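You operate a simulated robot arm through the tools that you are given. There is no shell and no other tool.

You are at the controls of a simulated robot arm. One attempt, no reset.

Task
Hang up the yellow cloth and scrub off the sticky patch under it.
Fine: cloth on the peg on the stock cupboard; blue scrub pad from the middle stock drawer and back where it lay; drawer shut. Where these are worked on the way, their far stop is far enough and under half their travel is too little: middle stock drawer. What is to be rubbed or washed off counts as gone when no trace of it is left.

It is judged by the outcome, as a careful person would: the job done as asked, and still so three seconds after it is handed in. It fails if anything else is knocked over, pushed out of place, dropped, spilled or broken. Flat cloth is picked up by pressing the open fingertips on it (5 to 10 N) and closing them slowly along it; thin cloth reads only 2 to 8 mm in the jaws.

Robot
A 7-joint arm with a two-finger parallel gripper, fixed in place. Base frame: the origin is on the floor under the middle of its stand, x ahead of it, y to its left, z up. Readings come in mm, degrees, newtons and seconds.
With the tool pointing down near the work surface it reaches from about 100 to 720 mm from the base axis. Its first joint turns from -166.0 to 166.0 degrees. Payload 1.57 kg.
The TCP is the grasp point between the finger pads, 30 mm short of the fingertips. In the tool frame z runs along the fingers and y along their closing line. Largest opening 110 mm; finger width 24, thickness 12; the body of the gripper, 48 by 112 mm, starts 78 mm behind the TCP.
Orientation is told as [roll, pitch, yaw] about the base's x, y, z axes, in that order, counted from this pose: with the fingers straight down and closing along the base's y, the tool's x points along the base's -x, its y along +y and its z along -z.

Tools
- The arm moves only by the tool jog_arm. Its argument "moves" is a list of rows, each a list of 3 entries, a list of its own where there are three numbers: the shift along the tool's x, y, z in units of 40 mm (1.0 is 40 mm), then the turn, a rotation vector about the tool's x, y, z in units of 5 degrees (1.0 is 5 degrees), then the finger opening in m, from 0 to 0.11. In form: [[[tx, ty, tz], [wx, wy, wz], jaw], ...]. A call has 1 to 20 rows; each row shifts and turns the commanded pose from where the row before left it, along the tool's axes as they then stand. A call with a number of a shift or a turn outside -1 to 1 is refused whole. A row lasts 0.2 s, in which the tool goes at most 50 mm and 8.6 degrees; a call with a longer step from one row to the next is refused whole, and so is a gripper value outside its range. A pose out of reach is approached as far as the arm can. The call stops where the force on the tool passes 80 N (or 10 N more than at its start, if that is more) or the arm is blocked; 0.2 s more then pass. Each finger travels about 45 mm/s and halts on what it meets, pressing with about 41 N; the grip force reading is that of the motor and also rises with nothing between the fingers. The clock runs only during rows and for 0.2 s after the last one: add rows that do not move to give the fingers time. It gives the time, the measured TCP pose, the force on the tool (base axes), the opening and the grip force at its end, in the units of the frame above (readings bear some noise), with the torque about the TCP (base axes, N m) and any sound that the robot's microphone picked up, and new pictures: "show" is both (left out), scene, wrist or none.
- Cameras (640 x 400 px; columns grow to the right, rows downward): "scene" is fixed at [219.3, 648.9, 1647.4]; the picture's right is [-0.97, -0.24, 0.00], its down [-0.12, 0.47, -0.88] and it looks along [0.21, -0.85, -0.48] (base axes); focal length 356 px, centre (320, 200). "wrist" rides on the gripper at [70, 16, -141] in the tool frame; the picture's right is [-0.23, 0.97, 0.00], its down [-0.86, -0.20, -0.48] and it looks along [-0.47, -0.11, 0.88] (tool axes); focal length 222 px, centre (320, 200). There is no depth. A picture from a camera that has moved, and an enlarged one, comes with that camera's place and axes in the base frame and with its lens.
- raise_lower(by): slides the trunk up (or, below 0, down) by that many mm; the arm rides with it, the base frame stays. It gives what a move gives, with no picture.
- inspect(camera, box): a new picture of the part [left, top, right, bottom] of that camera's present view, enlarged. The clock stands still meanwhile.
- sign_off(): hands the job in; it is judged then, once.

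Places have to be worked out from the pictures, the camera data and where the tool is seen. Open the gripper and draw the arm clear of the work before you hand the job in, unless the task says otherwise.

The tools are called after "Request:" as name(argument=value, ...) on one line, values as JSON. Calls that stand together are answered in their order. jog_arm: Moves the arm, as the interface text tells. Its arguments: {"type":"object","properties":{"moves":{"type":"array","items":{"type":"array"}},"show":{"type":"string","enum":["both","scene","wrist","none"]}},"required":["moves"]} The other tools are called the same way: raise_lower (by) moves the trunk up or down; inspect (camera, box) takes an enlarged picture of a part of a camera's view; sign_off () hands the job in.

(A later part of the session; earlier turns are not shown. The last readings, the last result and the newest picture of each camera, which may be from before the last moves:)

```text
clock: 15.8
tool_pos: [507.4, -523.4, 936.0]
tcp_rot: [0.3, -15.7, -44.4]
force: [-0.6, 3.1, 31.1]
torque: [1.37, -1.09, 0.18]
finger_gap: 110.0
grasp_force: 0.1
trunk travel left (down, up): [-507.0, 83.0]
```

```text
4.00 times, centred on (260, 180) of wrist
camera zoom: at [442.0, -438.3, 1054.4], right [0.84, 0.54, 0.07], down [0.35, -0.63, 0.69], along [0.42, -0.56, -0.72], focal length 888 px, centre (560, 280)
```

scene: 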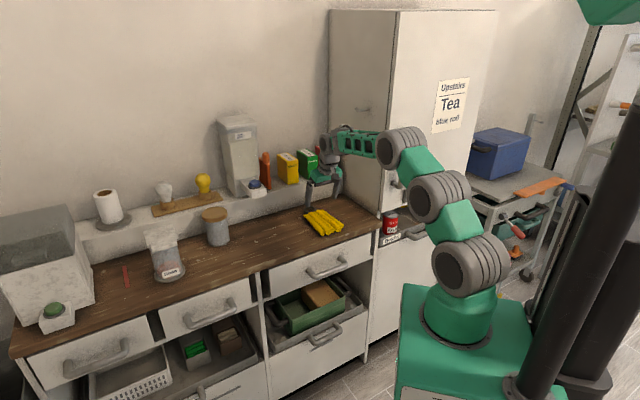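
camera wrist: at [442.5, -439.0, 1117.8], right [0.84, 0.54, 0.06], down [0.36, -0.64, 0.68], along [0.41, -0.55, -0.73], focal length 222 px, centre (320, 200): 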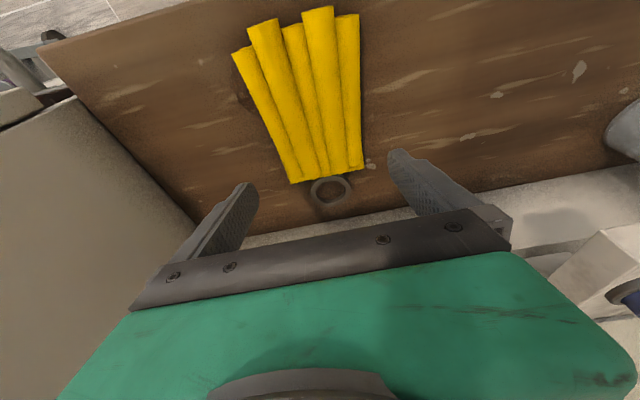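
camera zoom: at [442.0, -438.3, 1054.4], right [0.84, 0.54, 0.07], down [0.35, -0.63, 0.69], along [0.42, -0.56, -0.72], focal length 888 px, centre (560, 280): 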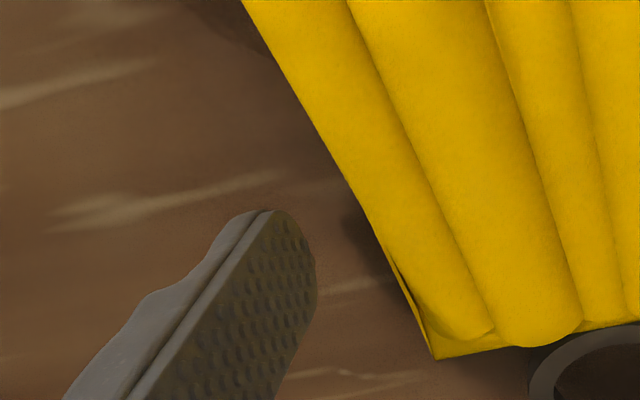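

Visually the fingertip should clear by about 6 mm, but the torque says the +d fingertip rests on something near z≈905, so the cloth's solid shape may be a little wider than it looks. I'll raise, shift about 3 mm toward +d and about 14 mm toward the narrower header end, then try again.

Request:
raise_lower(by=15)

Request:
jog_arm(moves=[[[0, 0, 0], [0, 0, 0], 0.11], [[-0.08, 0.015, 0.02], [0, 0, 0], 0.11], [[-0.12, 0.03, 0.03], [0, 0, 0], 0.11], [[-0.08, 0.03, 0.02], [0, 0, 0], 0.11], [[-0.04, 0, 0.01], [0, 0, 0], 0.11], [[0, 0, 0], [0, 0, 0], 0.11]])

```text
clock: 16.4
tool_pos: [504.6, -522.4, 941.6]
tcp_rot: [0.3, -14.7, -44.6]
force: [-0.2, -1.1, 0.2]
torque: [-0.03, 0.02, 0.01]
finger_gap: 109.8
grasp_force: 0.1
trunk travel left (down, up): [-522.0, 68.0]
```

```text
clock: 17.8
tool_pos: [517.3, -528.9, 944.3]
tcp_rot: [0.2, -15.0, -44.7]
force: [-0.2, -1.0, -1.0]
torque: [-0.02, 0.04, 0.01]
finger_gap: 110.1
grasp_force: 0.1
trunk travel left (down, up): [-522.0, 68.0]
camera wrist: at [454.3, -446.2, 1062.8], right [0.84, 0.54, 0.06], down [0.36, -0.64, 0.68], along [0.41, -0.55, -0.73], focal length 222 px, centre (320, 200)
```

scene: 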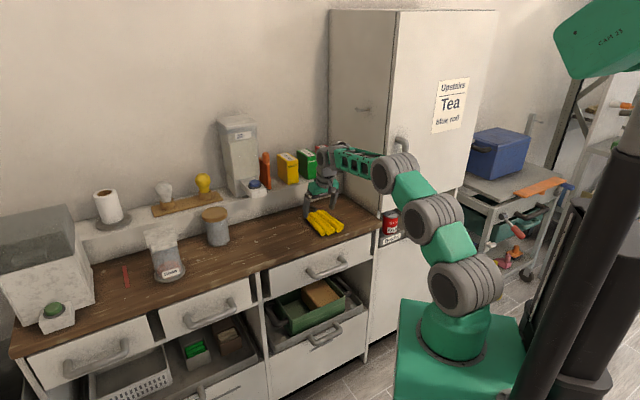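
wrist: 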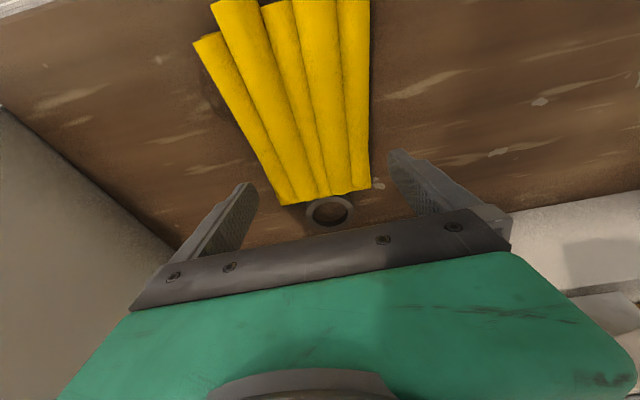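

The TCP is now at s≈213, p≈130. I'll lower with small jogs so I can watch the contact force.

Request:
jog_arm(moves=[[[0.03, 0, 0.1], [0, 0, 0], 0.11], [[0.04, 0, 0.16], [0, 0, 0], 0.11], [[0.03, 0, 0.1], [0, 0, 0], 0.11], [[0, 0, 0], [0, 0, 0], 0.11]], show="none")

```text
clock: 18.8
tool_pos: [518.3, -530.8, 938.6]
tcp_rot: [0.3, -15.8, -44.5]
force: [-1.3, 1.8, 36.0]
torque: [-1.3, 1.53, -0.16]
finger_gap: 109.5
grasp_force: 0.1
trunk travel left (down, up): [-522.0, 68.0]
```

Now the -d fingertip is touching at s≈158, and earlier the +d one touched at s≈265, so the solid cloth is at least 107 mm wide and can't be straddled. I'll use the pressed pinch from the task note instead: raise, move to just before the header and ring on the centre line, and tilt a bit more.

Request:
jog_arm(moves=[[[-0.05, 0, -0.2], [0, 0, 0], 0.11], [[-0.06, 0, -0.22], [0, 0, 0], 0.1], [[-0.05, 0, -0.2], [0, 0, 0], 0.09], [[-0.15, -0.02, 0.04], [0, -0.1, 0], 0.08], [[-0.2, -0.02, 0.05], [0, -0.2, 0], 0.08], [[-0.2, -0.01, 0.05], [0, -0.2, 0], 0.08], [[-0.15, 0, 0.04], [0, -0.2, 0], 0.08], [[-0.05, 0, 0.01], [0, -0.2, 0], 0.08], [[0, 0, 0], [0, -0.1, 0], 0.08], [[0, 0, 0], [0, 0, 0], 0.08]])

```text
clock: 21.0
tool_pos: [539.8, -552.3, 956.9]
tcp_rot: [0.3, -20.0, -44.6]
force: [0.2, 0.4, 0.5]
torque: [-0.01, -0.01, 0.02]
finger_gap: 79.8
grasp_force: 0.0
trunk travel left (down, up): [-522.0, 68.0]
camera wrist: at [467.9, -462.0, 1065.9], right [0.83, 0.54, 0.08], down [0.31, -0.59, 0.74], along [0.45, -0.59, -0.67], focal length 222 px, centre (320, 200)
```

scene: 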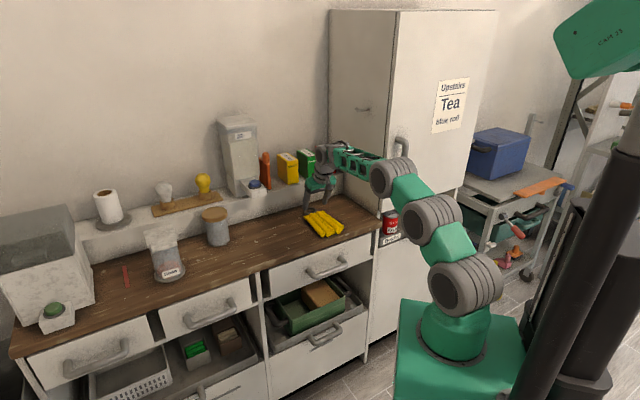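
wrist: 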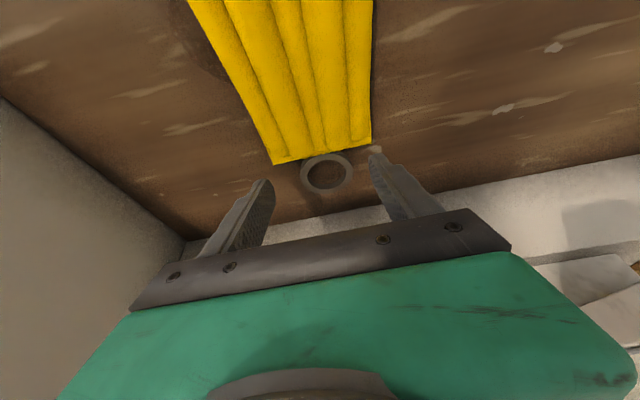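

The TCP is at s≈212 with the tips at p≈173, close to the header edge. I'll shift back about 12 mm and descend to just above the cloth top at z≈906.

Request:
jog_arm(moves=[[[0.08, 0, 0.05], [0, 0, 0], 0.08], [[0.15, 0, 0.11], [0, 0, 0], 0.08], [[0.13, 0, 0.11], [0, 0, 0], 0.08], [[0.08, 0, 0.05], [0, 0, 0], 0.08], [[0, 0, 0], [0, 0, 0], 0.08]], show="wrist")

```text
clock: 22.2
tool_pos: [530.3, -544.2, 937.7]
tcp_rot: [0.4, -20.0, -44.5]
force: [0.6, 0.0, 0.4]
torque: [-0.01, 0.04, 0.01]
finger_gap: 80.0
grasp_force: 0.1
trunk travel left (down, up): [-522.0, 68.0]
camera wrist: at [458.8, -453.6, 1047.6], right [0.83, 0.54, 0.08], down [0.31, -0.59, 0.74], along [0.45, -0.59, -0.67], focal length 222 px, centre (320, 200)
```

wrist: 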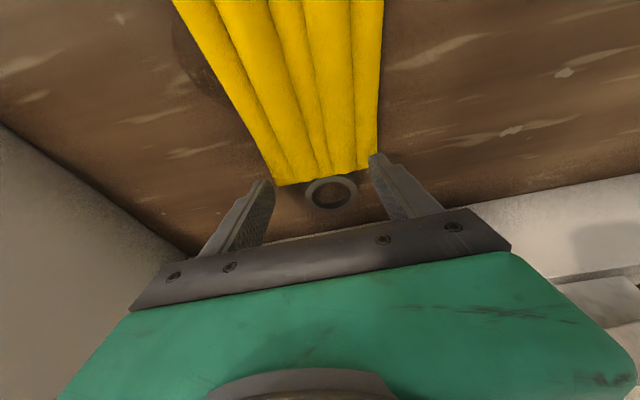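

The tips are just above the cloth at p≈160. I'll step down a few millimetres until the contact force is around 8 N.

Request:
jog_arm(moves=[[[0.017, 0, 0.047], [0, 0, 0], 0.08], [[0.017, 0, 0.047], [0, 0, 0], 0.08], [[0, 0, 0], [0, 0, 0], 0.08]], show="none")

```text
clock: 23.0
tool_pos: [530.1, -545.5, 937.5]
tcp_rot: [0.2, -20.4, -44.6]
force: [-1.3, 1.0, 15.8]
torque: [-0.3, 0.37, -0.05]
finger_gap: 80.1
grasp_force: 0.2
trunk travel left (down, up): [-522.0, 68.0]
```

Contact reads 15.8 N, so I'll back off about 1.8 mm to get near 8 N before closing slowly.

Request:
jog_arm(moves=[[[-0.015, 0, -0.042], [0, 0, 0], 0.08], [[0, 0, 0], [0, 0, 0], 0.08]], show="none")

```text
clock: 23.6
tool_pos: [530.0, -543.5, 937.8]
tcp_rot: [0.2, -20.3, -44.6]
force: [1.8, -3.7, 16.3]
torque: [-0.5, 0.26, 0.07]
finger_gap: 79.7
grasp_force: 0.0
trunk travel left (down, up): [-522.0, 68.0]
```

Request:
jog_arm(moves=[[[-0.015, 0, -0.042], [0, 0, 0], 0.08], [[0, 0, 0], [0, 0, 0], 0.08], [[0, 0, 0], [0, 0, 0], 0.08]], show="none")

```text
clock: 24.4
tool_pos: [530.3, -544.9, 937.2]
tcp_rot: [0.4, -20.1, -44.5]
force: [2.0, -5.9, 12.3]
torque: [-0.51, 0.23, 0.2]
finger_gap: 80.6
grasp_force: 0.3
trunk travel left (down, up): [-522.0, 68.0]
```

Still 12 N; one more millimetre up, then a slow close at roughly 5 mm per row.

Request:
jog_arm(moves=[[[-0.012, 0, -0.034], [0, 0, 0], 0.08], [[0, 0, 0], [0, 0, 0], 0.08], [[0, 0, 0], [0, 0, 0], 0.075], [[0, 0, 0], [0, 0, 0], 0.07], [[0, 0, 0], [0, 0, 0], 0.065], [[0, 0, 0], [0, 0, 0], 0.06], [[0, 0, 0], [0, 0, 0], 0.055], [[0, 0, 0], [0, 0, 0], 0.05]], show="wrist")

```text
clock: 26.2
tool_pos: [530.1, -544.5, 937.8]
tcp_rot: [0.3, -20.0, -44.6]
force: [-1.2, -0.2, 1.4]
torque: [-0.05, 0.07, 0.03]
finger_gap: 50.8
grasp_force: 0.7
trunk travel left (down, up): [-522.0, 68.0]
camera wrist: at [459.1, -452.7, 1047.6], right [0.83, 0.55, 0.08], down [0.31, -0.59, 0.74], along [0.45, -0.59, -0.67], focal length 222 px, centre (320, 200)
```

wrist: 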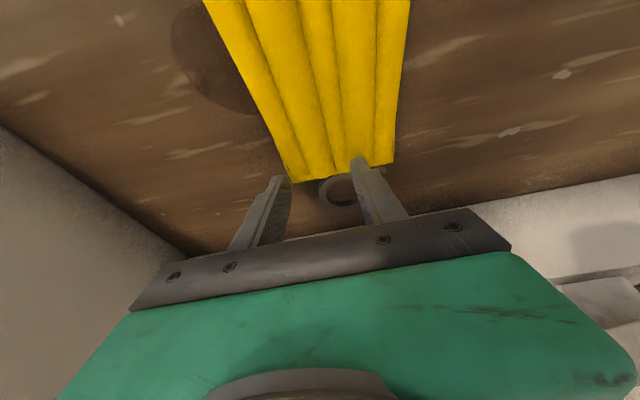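

The cloth slid toward +d with the left finger, which means the load was uneven. I'll zoom in to see how each fingertip sits on it.

Request:
inspect(camera="wrist", box=[240, 100, 432, 220])

Request:
inspect(camera="scene", box=[288, 190, 352, 230])

```text
3.33 times, centred on (336, 160) of wrist
camera zoom: at [459.1, -452.7, 1047.6], right [0.83, 0.55, 0.08], down [0.31, -0.59, 0.74], along [0.45, -0.59, -0.67], focal length 740 px, centre (267, 333)
```

zoom: 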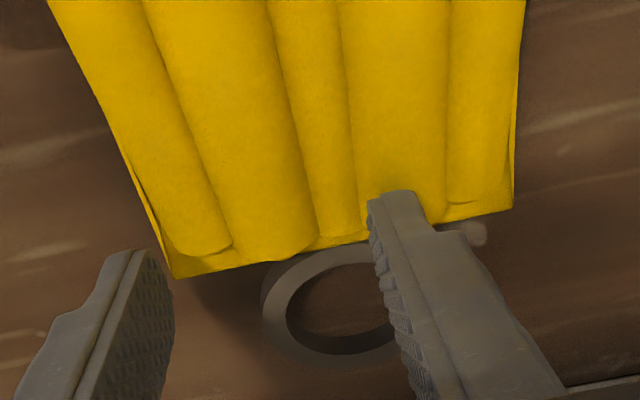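

```text
10.00 times, centred on (320, 210) of scene
camera zoom: at [219.3, 648.9, 1647.4], right [-0.97, -0.24, 0.0], down [-0.12, 0.47, -0.88], along [0.21, -0.85, -0.48], focal length 3563 px, centre (320, 100)
```

zoom: 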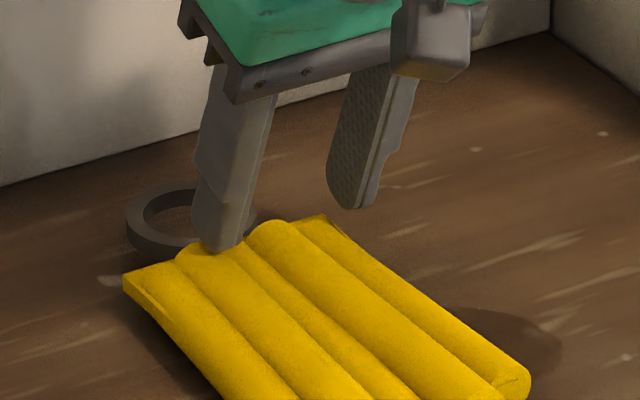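

The cloth shifted about 20 mm toward +d, and its rounded folds don't pinch well. Its hanging ring is a clean grasp: about 53 mm outer diameter and standing clear behind the header. I'll raise, centre on the ring and tilt further for reach and a good view.

Request:
jog_arm(moves=[[[-0.03, 0, -0.09], [0, 0, 0], 0.06], [[-0.09, 0, -0.18], [0, 0, 0], 0.07], [[-0.12, 0.06, -0.16], [0, -0.1, 0], 0.08], [[-0.15, 0.1, -0.06], [0, -0.2, 0], 0.08], [[-0.15, 0.12, 0.0], [0, -0.3, 0], 0.08], [[-0.12, 0.1, 0.0], [0, -0.4, 0], 0.08], [[-0.1, 0.06, 0.0], [0, -0.4, 0], 0.08], [[-0.08, 0.03, 0], [0, -0.3, 0], 0.08], [[0, 0, 0], [0, -0.2, 0], 0.08], [[0, 0, 0], [0, -0.1, 0], 0.08], [[0, 0, 0], [0, 0, 0], 0.08]])

Request:
inspect(camera="wrist", box=[220, 60, 412, 180])

```text
clock: 28.6
tool_pos: [560.3, -547.8, 971.1]
tcp_rot: [0.3, -30.0, -44.8]
force: [-0.4, 0.3, 0.3]
torque: [0.0, -0.01, 0.01]
finger_gap: 79.9
grasp_force: 0.1
trunk travel left (down, up): [-522.0, 68.0]
camera wrist: at [477.1, -445.2, 1058.4], right [0.82, 0.56, 0.12], down [0.21, -0.5, 0.84], along [0.53, -0.67, -0.53], focal length 222 px, centre (320, 200)
```

scene: 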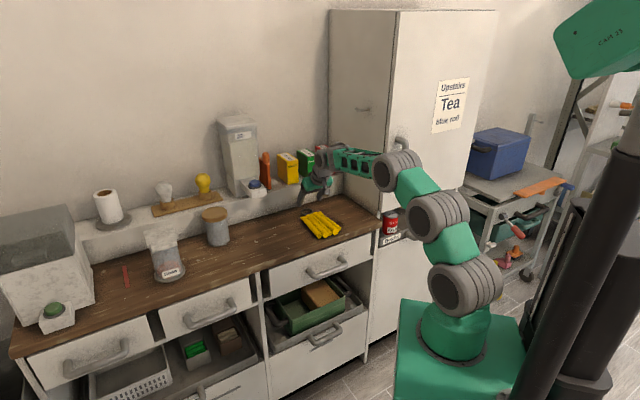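
wrist: 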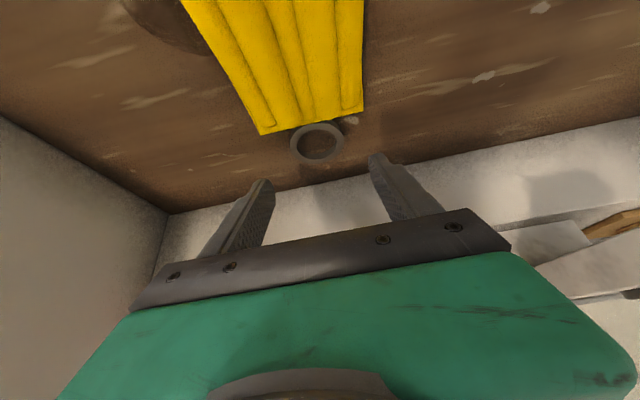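

```text
3.33 times, centred on (316, 120) of wrist
camera zoom: at [477.1, -445.2, 1058.4], right [0.82, 0.56, 0.12], down [0.21, -0.5, 0.84], along [0.53, -0.67, -0.53], focal length 740 px, centre (333, 467)
```

zoom: 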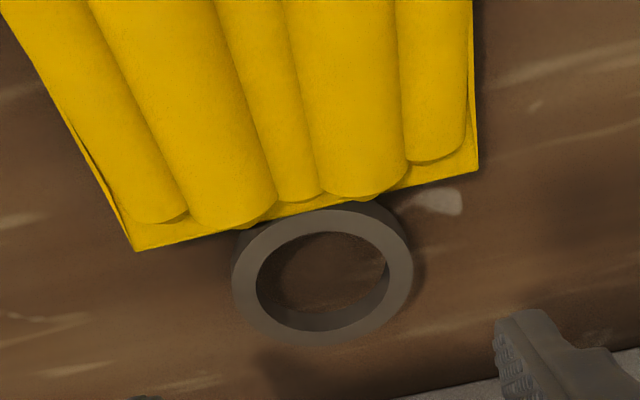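

The ring centre is at about s=229, p≈200 (roughly [578,-566]) with its top near z≈893. I'll come in around it with the jaws at 75 mm, first down 30 mm to check.

Request:
jog_arm(moves=[[[-0.1, 0, 0.06], [0, 0, 0], 0.075], [[-0.16, 0, 0.1], [0, 0, 0], 0.075], [[-0.1, 0, 0.1], [0, 0, 0], 0.075], [[0.06, 0, 0.16], [0, 0, 0], 0.075], [[0.1, 0, 0.2], [0, 0, 0], 0.075], [[0.1, 0, 0.16], [0, 0, 0], 0.075], [[0.06, 0, 0.1], [0, 0, 0], 0.075], [[0, 0, 0], [0, 0, 0], 0.075]])

Request:
inspect(camera="scene", box=[280, 175, 360, 225])

Request:
inspect(camera="wrist", box=[220, 80, 412, 200])

```text
clock: 30.4
tool_pos: [573.9, -560.1, 941.6]
tcp_rot: [0.4, -30.0, -44.7]
force: [0.0, 0.6, 0.1]
torque: [0.0, 0.0, -0.04]
finger_gap: 75.1
grasp_force: 0.0
trunk travel left (down, up): [-522.0, 68.0]
camera wrist: at [491.0, -457.9, 1028.7], right [0.82, 0.56, 0.12], down [0.21, -0.5, 0.84], along [0.53, -0.67, -0.53], focal length 222 px, centre (320, 200)
```

scene: 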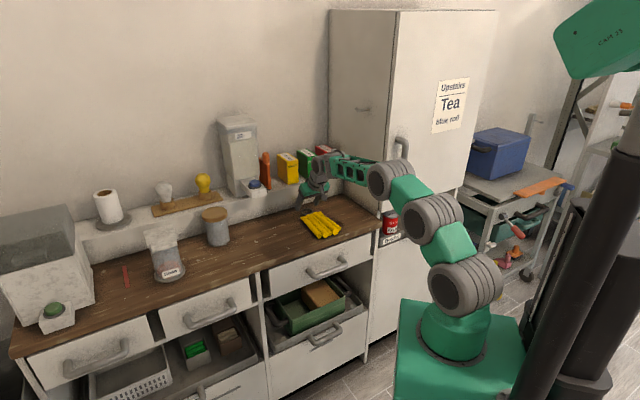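
wrist: 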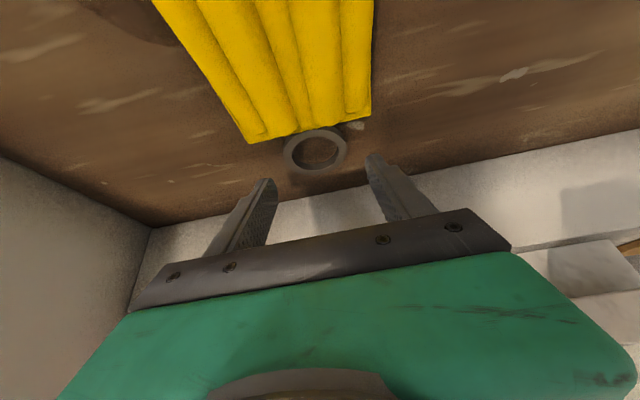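

```text
8.00 times, centred on (320, 200) of scene
camera zoom: at [219.3, 648.9, 1647.4], right [-0.97, -0.24, 0.0], down [-0.12, 0.47, -0.88], along [0.21, -0.85, -0.48], focal length 2850 px, centre (320, 200)
```

zoom: 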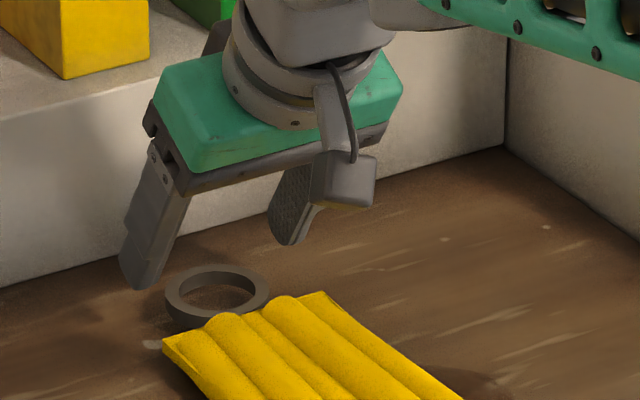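

```text
3.33 times, centred on (316, 140) of wrist
camera zoom: at [491.0, -457.9, 1028.7], right [0.82, 0.56, 0.12], down [0.21, -0.5, 0.84], along [0.53, -0.67, -0.53], focal length 740 px, centre (333, 400)
```

zoom: 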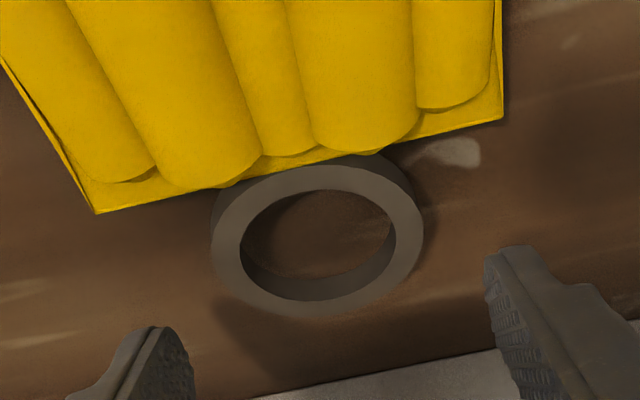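

The fingers are well placed either side of the ring. I'll descend another 20 mm, slowing at the end.

Request:
jog_arm(moves=[[[0.06, -0.01, 0.1], [0, 0, 0], 0.075], [[0.08, -0.02, 0.14], [0, 0, 0], 0.075], [[0.06, 0, 0.11], [0, 0, 0], 0.075], [[0.04, 0, 0.07], [0, 0, 0], 0.075], [[0, 0, 0], [0, 0, 0], 0.075]], show="none")

Request:
inspect(camera="wrist", box=[220, 100, 412, 220])

Request:
inspect(camera="scene", box=[288, 185, 352, 225])

```text
clock: 31.6
tool_pos: [573.8, -562.1, 920.8]
tcp_rot: [0.2, -30.1, -44.6]
force: [-0.6, -0.6, -0.6]
torque: [-0.01, -0.01, 0.04]
finger_gap: 75.0
grasp_force: 0.1
trunk travel left (down, up): [-522.0, 68.0]
```

```text
3.33 times, centred on (316, 160) of wrist
camera zoom: at [490.3, -459.0, 1009.4], right [0.82, 0.56, 0.12], down [0.21, -0.5, 0.84], along [0.53, -0.67, -0.53], focal length 740 px, centre (333, 333)
```

zoom: 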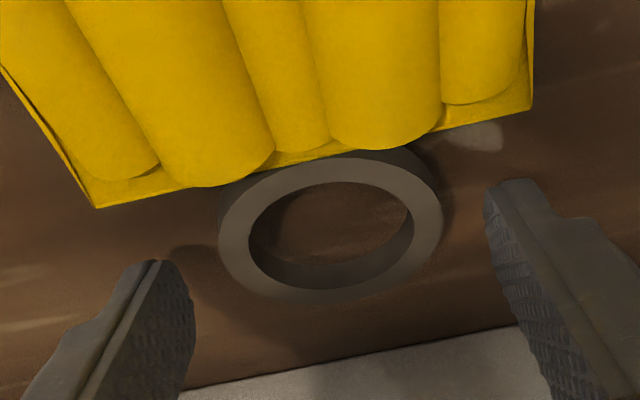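

```text
10.00 times, centred on (320, 205) of scene
camera zoom: at [219.3, 648.9, 1647.4], right [-0.97, -0.24, 0.0], down [-0.12, 0.47, -0.88], along [0.21, -0.85, -0.48], focal length 3563 px, centre (320, 150)
```

zoom: 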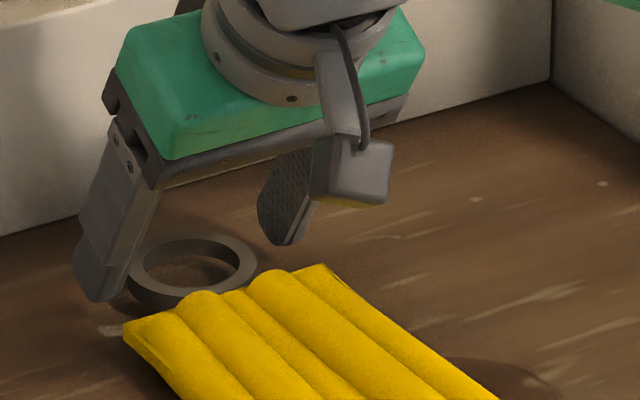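

No contact yet and the ring is centred between the fingers. I'll lower in small steps to just touch the counter.

Request:
jog_arm(moves=[[[0.03, 0, 0.054], [0, 0, 0], 0.075], [[0.02, 0, 0.035], [0, 0, 0], 0.075], [[0, 0, 0], [0, 0, 0], 0.075]], show="none")

```text
clock: 32.4
tool_pos: [573.4, -560.9, 918.4]
tcp_rot: [0.4, -30.0, -44.6]
force: [0.5, 0.2, 0.7]
torque: [-0.01, 0.04, 0.0]
finger_gap: 74.8
grasp_force: 0.1
trunk travel left (down, up): [-522.0, 68.0]
```

Request:
jog_arm(moves=[[[0.02, 0, 0.035], [0, 0, 0], 0.075], [[0.02, 0, 0.035], [0, 0, 0], 0.075], [[0, 0, 0], [0, 0, 0], 0.075]], show="none")

```text
clock: 33.2
tool_pos: [573.4, -561.3, 913.2]
tcp_rot: [0.4, -30.1, -44.7]
force: [0.0, -0.5, 0.6]
torque: [-0.01, 0.01, 0.01]
finger_gap: 74.9
grasp_force: 0.0
trunk travel left (down, up): [-522.0, 68.0]
```

Still no contact at z=913. I'll go 4 mm lower to seat the pads on the ring's sides.

Request:
jog_arm(moves=[[[0.02, 0, 0.035], [0, 0, 0], 0.075], [[0.02, 0, 0.035], [0, 0, 0], 0.075], [[0.01, 0, 0.017], [0, 0, 0], 0.075], [[0, 0, 0], [0, 0, 0], 0.075]], show="wrist")

Request:
inspect(camera="wrist", box=[220, 100, 412, 220])

```text
clock: 34.2
tool_pos: [572.8, -561.4, 911.7]
tcp_rot: [0.3, -30.2, -44.7]
force: [-2.5, 1.3, 7.1]
torque: [-0.19, 0.24, -0.12]
finger_gap: 75.1
grasp_force: 0.1
trunk travel left (down, up): [-522.0, 68.0]
camera wrist: at [489.9, -458.8, 999.5], right [0.82, 0.56, 0.12], down [0.21, -0.49, 0.84], along [0.53, -0.67, -0.53], focal length 222 px, centre (320, 200)
```

wrist: 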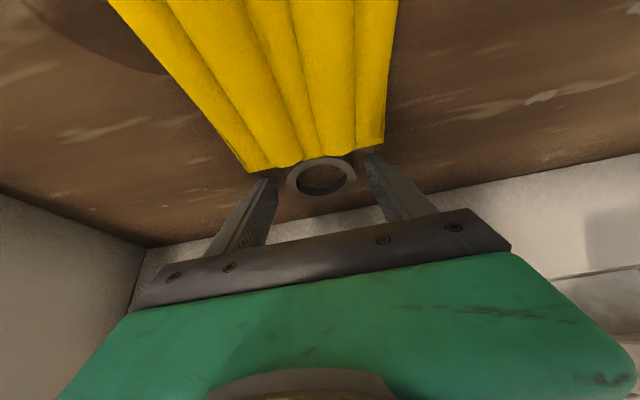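

```text
3.33 times, centred on (316, 160) of wrist
camera zoom: at [489.9, -458.8, 999.5], right [0.82, 0.56, 0.12], down [0.21, -0.49, 0.84], along [0.53, -0.67, -0.53], focal length 740 px, centre (333, 333)
```

zoom: 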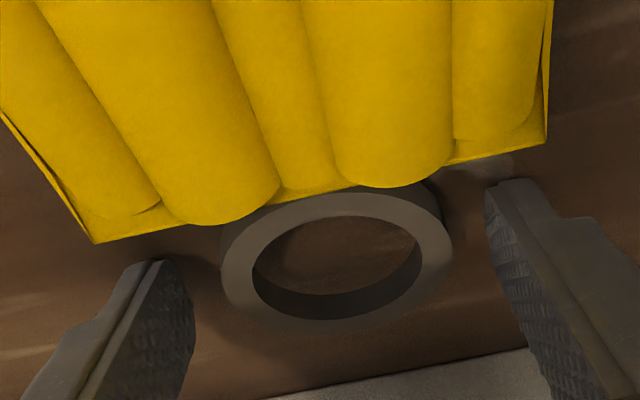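

The fingertips touched the counter with 7 N at TCP z≈912. I'll raise 1 mm and close on the ring.

Request:
jog_arm(moves=[[[-0.012, 0, -0.022], [0, 0, 0], 0.07], [[0, 0, 0], [0, 0, 0], 0.065], [[0, 0, 0], [0, 0, 0], 0.06], [[0, 0, 0], [0, 0, 0], 0.055], [[0, 0, 0], [0, 0, 0], 0.05], [[0, 0, 0], [0, 0, 0], 0.045], [[0, 0, 0], [0, 0, 0], 0.045]])

Request:
inspect(camera="wrist", box=[220, 100, 412, 220])

```text
clock: 35.8
tool_pos: [572.1, -562.7, 911.7]
tcp_rot: [0.3, -30.1, -44.7]
force: [-5.7, -2.0, 9.3]
torque: [-0.32, 0.32, -0.03]
finger_gap: 61.5
grasp_force: 40.3
trunk travel left (down, up): [-522.0, 68.0]
camera wrist: at [489.5, -459.0, 999.6], right [0.82, 0.56, 0.12], down [0.21, -0.5, 0.84], along [0.53, -0.67, -0.53], focal length 222 px, centre (320, 200)
```

scene: 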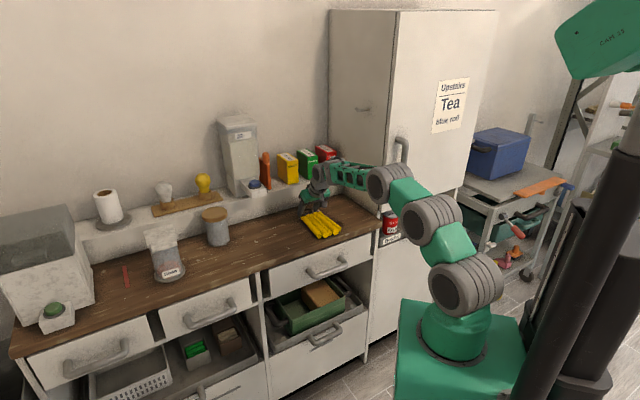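
wrist: 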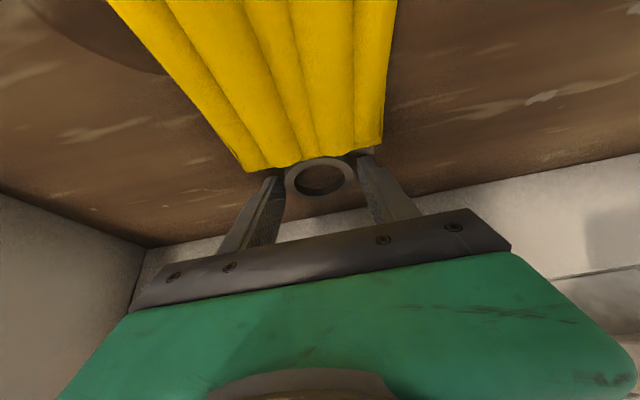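

```text
3.33 times, centred on (316, 160) of wrist
camera zoom: at [489.5, -459.0, 999.6], right [0.82, 0.56, 0.12], down [0.21, -0.5, 0.84], along [0.53, -0.67, -0.53], focal length 740 px, centre (333, 333)
```

zoom: 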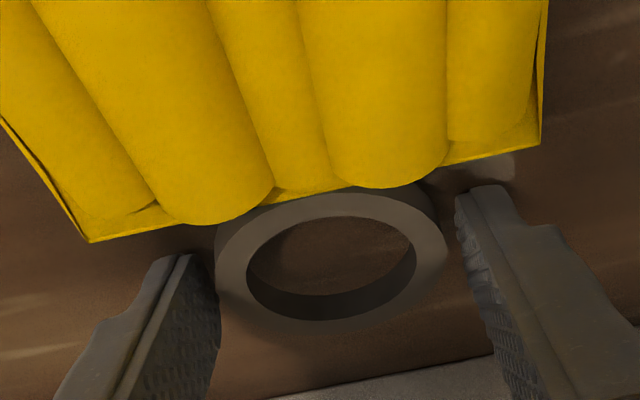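

The grip stopped at 61.5 mm with 40 N, so the ring is held. I'll lift about 40 mm straight up and check that the cloth comes along.

Request:
jog_arm(moves=[[[-0.02, 0, -0.035], [0, 0, 0], 0.045], [[-0.05, 0, -0.09], [0, 0, 0], 0.045], [[-0.08, 0, -0.14], [0, 0, 0], 0.045], [[-0.1, 0, -0.17], [0, 0, 0], 0.045], [[-0.1, 0, -0.17], [0, 0, 0], 0.045], [[-0.08, 0, -0.14], [0, 0, 0], 0.045], [[-0.05, 0, -0.09], [0, 0, 0], 0.045], [[-0.02, 0, -0.035], [0, 0, 0], 0.045], [[0, 0, 0], [0, 0, 0], 0.045]])

Request:
inspect(camera="scene", box=[272, 165, 368, 225])

```text
clock: 37.8
tool_pos: [573.0, -561.1, 950.0]
tcp_rot: [0.3, -30.0, -44.6]
force: [-0.4, 0.2, -0.8]
torque: [-0.07, -0.03, 0.0]
finger_gap: 61.4
grasp_force: 41.2
trunk travel left (down, up): [-522.0, 68.0]
camera wrist: at [489.5, -459.3, 1038.9], right [0.82, 0.56, 0.12], down [0.21, -0.5, 0.84], along [0.53, -0.67, -0.53], focal length 222 px, centre (320, 200)
```

scene: 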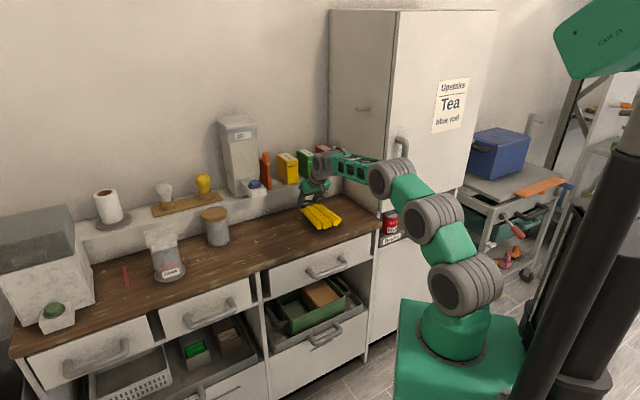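
wrist: 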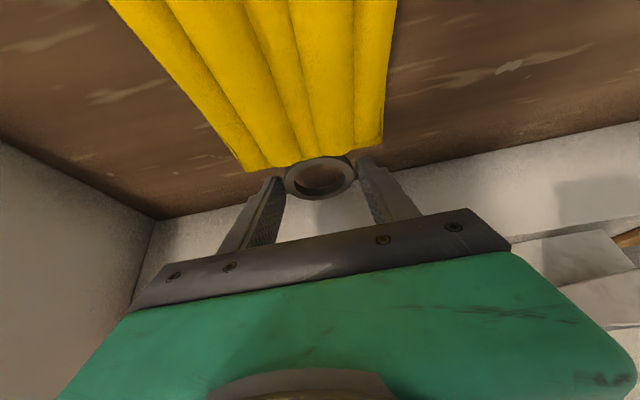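

```text
6.67 times, centred on (320, 195) of scene
camera zoom: at [219.3, 648.9, 1647.4], right [-0.97, -0.24, 0.0], down [-0.12, 0.47, -0.88], along [0.21, -0.85, -0.48], focal length 2375 px, centre (320, 233)
```

zoom: 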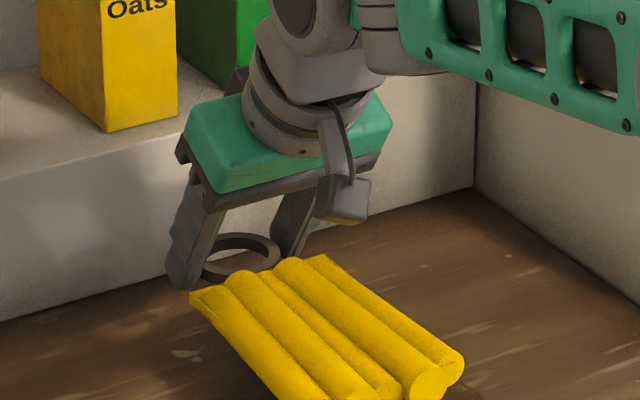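

The cloth lifted cleanly and is held rigidly by its ring. For the peg on the cupboard's side panel I estimate the root at about [360,-679,1305], pointing along +d for about 46 mm with an upturned tip at about +61 mm and z≈1317. I'll raise the trunk first, then bring the load up and back.

Request:
raise_lower(by=60)

Request:
jog_arm(moves=[[[0.02, 0, -0.15], [0, 0, 0], 0.045], [[0.05, 0, -0.3], [0, 0, 0], 0.045], [[0.08, 0, -0.45], [0, 0, 0], 0.045], [[0.1, 0, -0.6], [0, 0, 0], 0.045], [[0.1, 0, -0.6], [0, 0, 0], 0.045], [[0.1, 0, -0.6], [0, 0, 0], 0.045], [[0.1, 0, -0.6], [0, 0, 0], 0.045], [[0.1, 0, -0.6], [0, 0, 0], 0.045], [[0.1, 0, -0.6], [0, 0, 0], 0.045], [[0.08, 0, -0.45], [0, 0, 0], 0.045], [[0.05, 0, -0.3], [0, 0, 0], 0.045], [[0.02, 0, -0.15], [0, 0, 0], 0.045], [[0, 0, 0], [0, 0, 0], 0.045]])

```text
clock: 38.8
tool_pos: [573.4, -562.6, 1010.5]
tcp_rot: [0.2, -30.0, -44.6]
force: [0.3, 0.7, -0.6]
torque: [-0.07, -0.07, 0.0]
finger_gap: 61.3
grasp_force: 41.2
trunk travel left (down, up): [-582.0, 8.0]
```

```text
clock: 41.6
tool_pos: [472.7, -465.4, 1180.1]
tcp_rot: [0.4, -29.9, -44.7]
force: [-0.2, -0.1, -0.6]
torque: [-0.04, -0.04, 0.02]
finger_gap: 61.4
grasp_force: 40.7
trunk travel left (down, up): [-582.0, 8.0]
camera wrist: at [389.4, -362.6, 1268.4], right [0.82, 0.56, 0.12], down [0.21, -0.5, 0.84], along [0.53, -0.67, -0.53], focal length 222 px, centre (320, 200)
```

scene: 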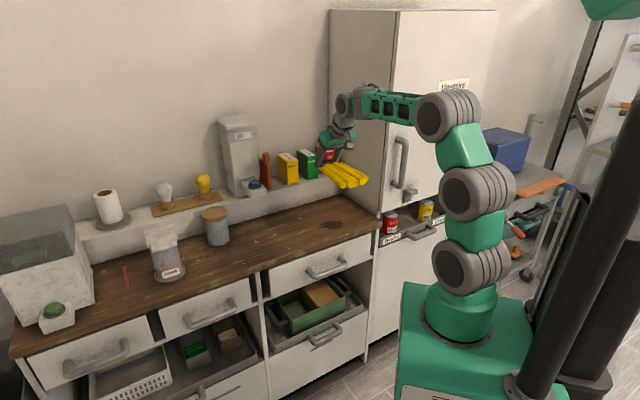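
wrist: 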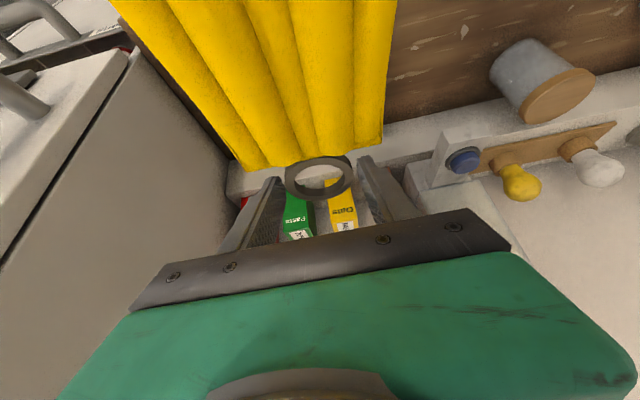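

The cloth is up and the dark patch is visible on the counter. I'll step back 60 mm toward the robot, then yaw the tool by -78° so the cloth's plane will face the panel.

Request:
jog_arm(moves=[[[0.12, 0, -0.07], [0, 0, 0], 0.045], [[0.26, 0, -0.15], [0, 0, 0], 0.045], [[0.28, 0, -0.16], [0, 0, 0], 0.045], [[0.28, 0, -0.16], [0, 0, 0], 0.045], [[0.24, 0, -0.14], [0, 0, 0], 0.045], [[0.12, 0, -0.07], [0, 0, 0], 0.045], [[0, 0, 0], [0, 0, 0], 0.045]], show="none")

Request:
jog_arm(moves=[[[0, 0, 0], [0.15, 0, 0.26], 0.045], [[0, 0, 0], [0.3, 0, 0.52], 0.045], [[0, 0, 0], [0.45, 0, 0.78], 0.045], [[0, 0, 0], [0.5, 0, 0.866], 0.045], [[0, 0, 0], [0.5, 0, 0.866], 0.045], [[0, 0, 0], [0.5, 0, 0.866], 0.045], [[0, 0, 0], [0.5, 0, 0.866], 0.045], [[0, 0, 0], [0.5, 0, 0.866], 0.045], [[0, 0, 0], [0.5, 0, 0.866], 0.045], [[0, 0, 0], [0.5, 0, 0.866], 0.045], [[0, 0, 0], [0.5, 0, 0.866], 0.045], [[0, 0, 0], [0.5, 0, 0.866], 0.045], [[0, 0, 0], [0.5, 0, 0.866], 0.045], [[0, 0, 0], [0.5, 0, 0.866], 0.045], [[0, 0, 0], [0.5, 0, 0.866], 0.045], [[0, 0, 0], [0.45, 0, 0.78], 0.045], [[0, 0, 0], [0.3, 0, 0.52], 0.045], [[0, 0, 0], [0.15, 0, 0.26], 0.045], [[0, 0, 0], [0, 0, 0], 0.045]])

```text
clock: 43.2
tool_pos: [430.3, -423.7, 1179.7]
tcp_rot: [0.2, -30.0, -44.7]
force: [-0.2, 0.1, -1.0]
torque: [-0.08, -0.06, 0.01]
finger_gap: 61.1
grasp_force: 41.6
trunk travel left (down, up): [-582.0, 8.0]
```

```text
clock: 47.2
tool_pos: [430.8, -422.7, 1179.5]
tcp_rot: [0.0, -29.6, -122.6]
force: [-0.9, -0.6, -0.8]
torque: [-0.08, 0.03, -0.01]
finger_gap: 61.3
grasp_force: 40.7
trunk travel left (down, up): [-582.0, 8.0]
camera wrist: at [513.9, -321.7, 1268.4], right [0.71, -0.69, 0.11], down [-0.44, -0.32, 0.84], along [-0.54, -0.65, -0.53], focal length 222 px, centre (320, 200)
```

scene: 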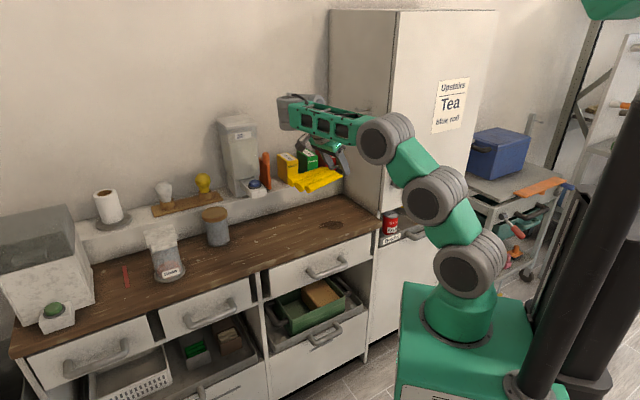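
wrist: 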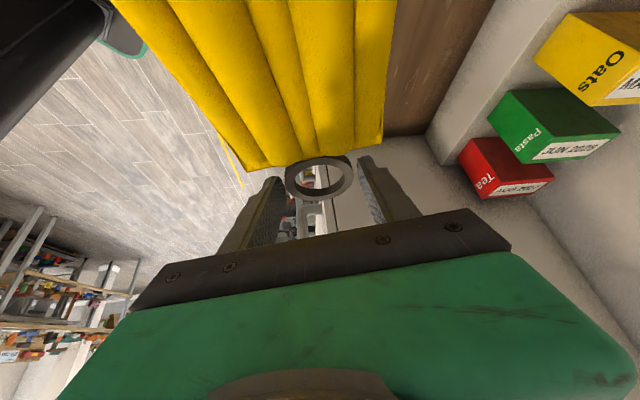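

Now I'll tilt the tool up about 88° around its closing axis, so the cloth hangs vertically with the ring on top, pointing at the panel.

Request:
jog_arm(moves=[[[0, 0, 0], [0, -0.3, 0], 0.045], [[0, 0, 0], [0, -0.6, 0], 0.045], [[0, 0, 0], [0, -0.9, 0], 0.045], [[0, 0, 0], [0, -1, 0], 0.045], [[0, 0, 0], [0, -1, 0], 0.045], [[0, 0, 0], [0, -1, 0], 0.045], [[0, 0, 0], [0, -1, 0], 0.045], [[0, 0, 0], [0, -1, 0], 0.045], [[0, 0, 0], [0, -1, 0], 0.045], [[0, 0, 0], [0, -0.9, 0], 0.045], [[0, 0, 0], [0, -0.6, 0], 0.045], [[0, 0, 0], [0, -0.3, 0], 0.045], [[0, 0, 0], [0, 0, 0], 0.045]])

```text
clock: 50.0
tool_pos: [331.0, -402.4, 1117.7]
tcp_rot: [0.4, -71.0, -122.8]
force: [-0.1, 0.4, -0.7]
torque: [-0.02, 0.03, 0.0]
finger_gap: 61.5
grasp_force: 41.0
out of reach, approached as far as the arm can: row 4, 5, 6, 7, 8, 9, 10, 11
trunk travel left (down, up): [-582.0, 8.0]
camera wrist: at [427.4, -279.5, 1098.6], right [0.78, -0.58, 0.22], down [-0.08, 0.25, 0.96], along [-0.62, -0.77, 0.15], focal length 222 px, centre (320, 200)
```

scene: 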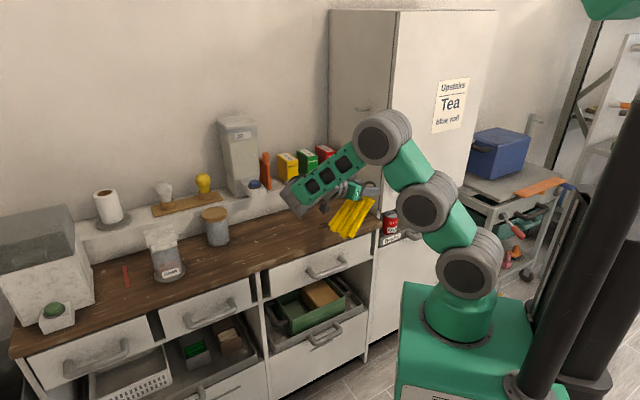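
wrist: 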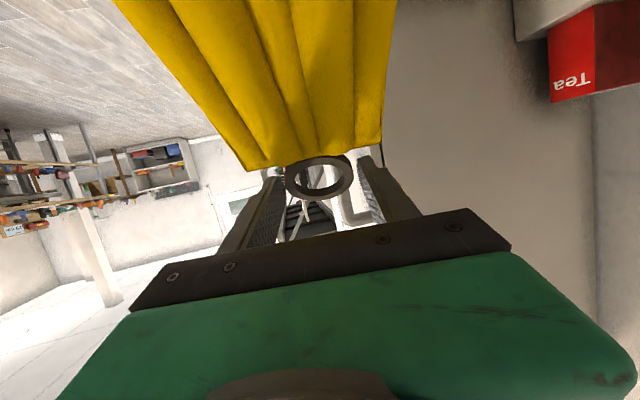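

The arm couldn't hold position during the tilt, probably because the wrist folded back too far at this spot. The geometry should be easier nearer the peg, so I'll shift the commanded pose toward [440,-560,1250] and watch whether it converges.

Request:
jog_arm(moves=[[[-0.06, 0.06, 0.06], [0, 0, 0], 0.045], [[-0.12, 0.11, 0.12], [0, 0, 0], 0.045], [[-0.2, 0.18, 0.2], [0, 0, 0], 0.045], [[-0.25, 0.22, 0.25], [0, 0, 0], 0.045], [[-0.29, 0.25, 0.29], [0, 0, 0], 0.045], [[-0.29, 0.25, 0.29], [0, 0, 0], 0.045], [[-0.29, 0.25, 0.29], [0, 0, 0], 0.045], [[-0.29, 0.25, 0.29], [0, 0, 0], 0.045], [[-0.25, 0.22, 0.25], [0, 0, 0], 0.045], [[-0.15, 0.13, 0.15], [0, 0, 0], 0.045], [[-0.08, 0.07, 0.08], [0, 0, 0], 0.045], [[0, 0, 0], [0, 0, 0], 0.045], [[0, 0, 0], [0, 0, 0], 0.045]])

```text
clock: 52.8
tool_pos: [327.9, -538.9, 1168.6]
tcp_rot: [0.5, -72.5, -122.9]
force: [-0.5, -0.8, 0.0]
torque: [-0.01, 0.03, -0.01]
finger_gap: 61.4
grasp_force: 40.9
out of reach, approached as far as the arm can: row 1
trunk travel left (down, up): [-582.0, 8.0]
camera wrist: at [424.5, -416.5, 1144.9], right [0.78, -0.58, 0.22], down [-0.06, 0.27, 0.96], along [-0.62, -0.77, 0.18], focal length 222 px, centre (320, 200)
```

scene: 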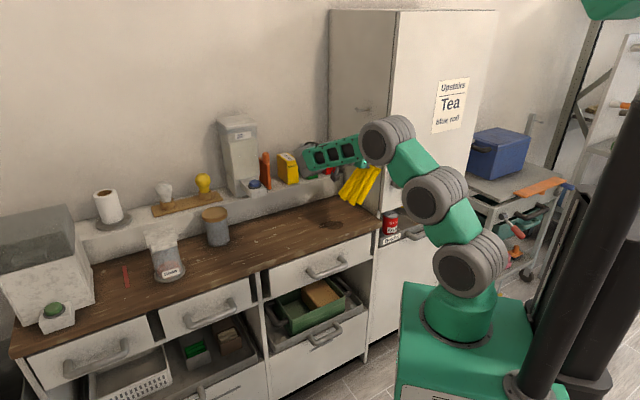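
wrist: 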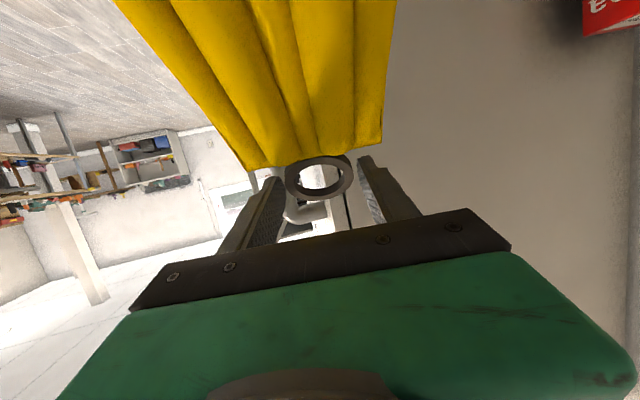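

The command now follows the reached pose, with the TCP at [328,-539,1169] and tilt about 72°. I'll move away from the panel and up, toward [440,-560,1230], before tilting further.

Request:
jog_arm(moves=[[[-0.05, 0.117, -0.065], [0, 0, 0], 0.045], [[-0.1, 0.233, -0.13], [0, 0, 0], 0.045], [[-0.167, 0.389, -0.217], [0, 0, 0], 0.045], [[-0.167, 0.389, -0.217], [0, 0, 0], 0.045], [[-0.167, 0.389, -0.217], [0, 0, 0], 0.045], [[-0.167, 0.389, -0.217], [0, 0, 0], 0.045], [[-0.167, 0.389, -0.217], [0, 0, 0], 0.045], [[-0.1, 0.233, -0.13], [0, 0, 0], 0.045], [[-0.05, 0.117, -0.065], [0, 0, 0], 0.045], [[0, 0, 0], [0, 0, 0], 0.045]])

```text
clock: 55.0
tool_pos: [368.1, -545.1, 1190.3]
tcp_rot: [0.6, -72.2, -122.8]
force: [0.1, -0.9, -0.8]
torque: [-0.01, 0.02, 0.03]
finger_gap: 61.3
grasp_force: 40.9
out of reach, approached as far as the arm can: row 4, 5, 6, 7, 8, 9
trunk travel left (down, up): [-582.0, 8.0]
camera wrist: at [465.8, -422.1, 1166.6], right [0.79, -0.58, 0.22], down [-0.07, 0.27, 0.96], along [-0.61, -0.77, 0.18], focal length 222 px, centre (320, 200)
```

scene: 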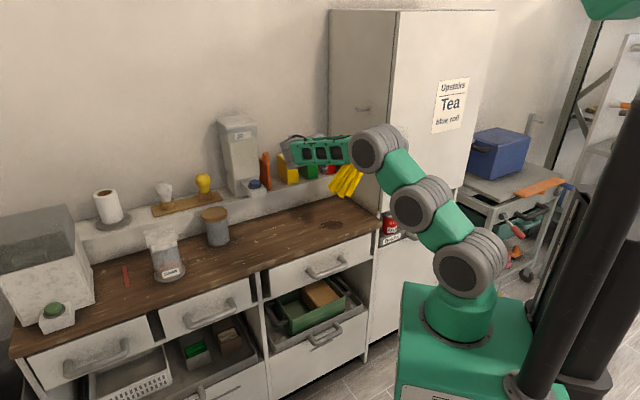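
wrist: 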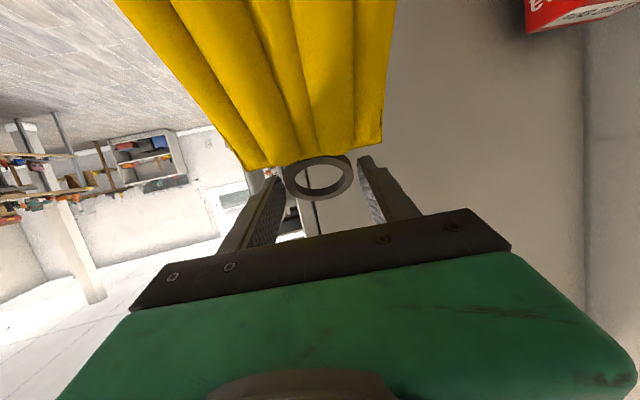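

The wrist seems near its bend or stretch limit with the tool aimed so squarely at the panel. I'll relax the yaw by 13° toward the wall (ψ≈25°), which brings the wrist closer, and then continue tilting.

Request:
jog_arm(moves=[[[0, 0, 0], [-0.209, 0, -0.067], 0.045], [[0, 0, 0], [-0.419, 0, -0.135], 0.045], [[0, 0, 0], [-0.628, 0, -0.202], 0.045], [[0, 0, 0], [-0.628, 0, -0.202], 0.045], [[0, 0, 0], [-0.419, 0, -0.135], 0.045], [[0, 0, 0], [-0.209, 0, -0.067], 0.045], [[0, 0, 0], [0, -0.2, 0], 0.045], [[0, 0, 0], [0, -0.4, 0], 0.045], [[0, 0, 0], [0, -0.6, 0], 0.045], [[0, 0, 0], [0, -0.6, 0], 0.045], [[0, 0, 0], [0, -0.4, 0], 0.045], [[0, 0, 0], [0, -0.2, 0], 0.045], [[0, 0, 0], [0, 0, 0], 0.045]])

```text
clock: 57.8
tool_pos: [369.7, -543.2, 1190.1]
tcp_rot: [0.5, -84.5, -109.8]
force: [-0.6, 0.7, -1.0]
torque: [-0.02, 0.0, -0.02]
finger_gap: 61.4
grasp_force: 40.9
trunk travel left (down, up): [-582.0, 8.0]
camera wrist: at [431.8, -410.8, 1134.3], right [0.91, -0.34, 0.23], down [-0.06, 0.44, 0.9], along [-0.41, -0.83, 0.38], focal length 222 px, centre (320, 200)
```

scene: 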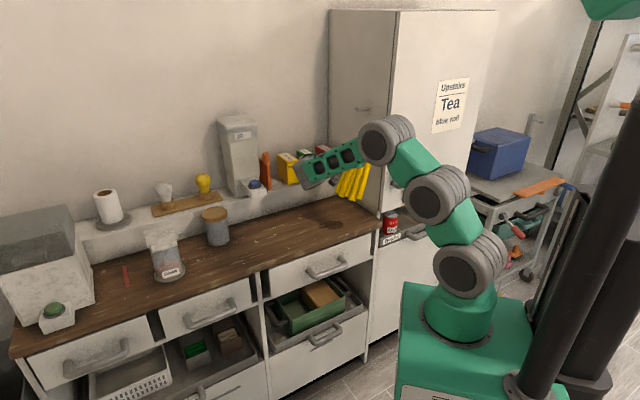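
wrist: 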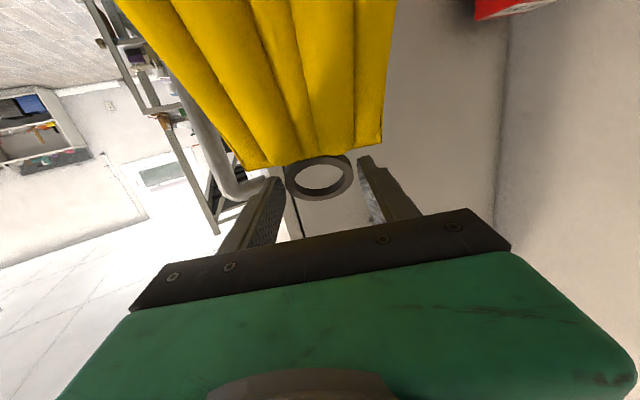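

That pose is in reach, with the tool nearly horizontal. I'll tilt the remaining ~33° so the cloth hangs vertically with the ring at the top.

Request:
jog_arm(moves=[[[0, 0, 0], [0, -0.2, 0], 0.045], [[0, 0, 0], [0, -0.5, 0], 0.045], [[0, 0, 0], [0, -0.8, 0], 0.045], [[0, 0, 0], [0, -1, 0], 0.045], [[0, 0, 0], [0, -1, 0], 0.045], [[0, 0, 0], [0, -1, 0], 0.045], [[0, 0, 0], [0, -1, 0], 0.045], [[0, 0, 0], [0, -0.7, 0], 0.045], [[0, 0, 0], [0, -0.4, 0], 0.045], [[0, 0, 0], [0, -0.1, 0], 0.045], [[0, 0, 0], [0, 0, 0], 0.045]])

```text
clock: 60.2
tool_pos: [367.4, -593.9, 1208.7]
tcp_rot: [-179.8, -65.2, 70.9]
force: [0.9, 0.2, -0.4]
torque: [0.01, 0.04, 0.02]
finger_gap: 61.5
grasp_force: 41.3
out of reach, approached as far as the arm can: row 4, 6, 7, 8, 9
trunk travel left (down, up): [-582.0, 8.0]
camera wrist: at [413.1, -504.7, 1085.8], right [0.95, -0.22, 0.2], down [0.07, 0.81, 0.58], along [-0.29, -0.54, 0.79], focal length 222 px, centre (320, 200)
```

scene: 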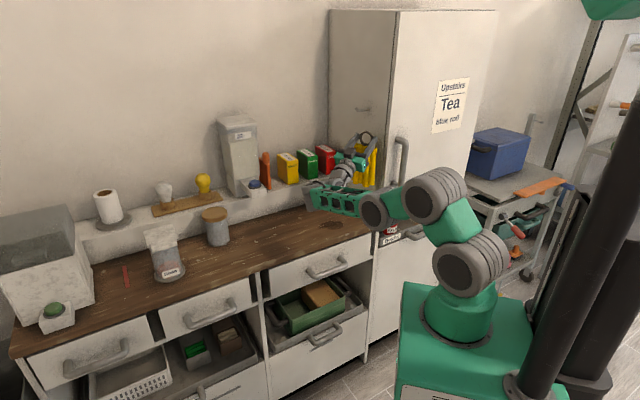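
wrist: 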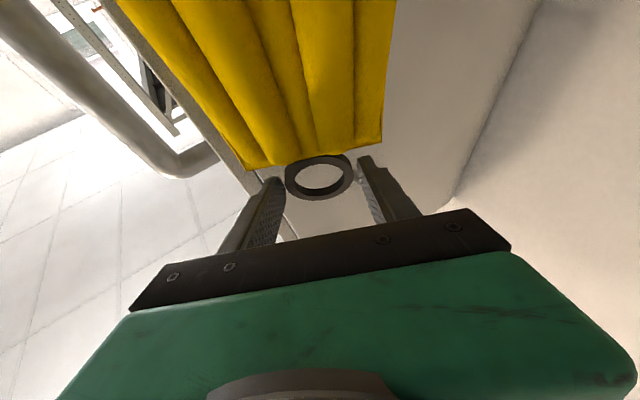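

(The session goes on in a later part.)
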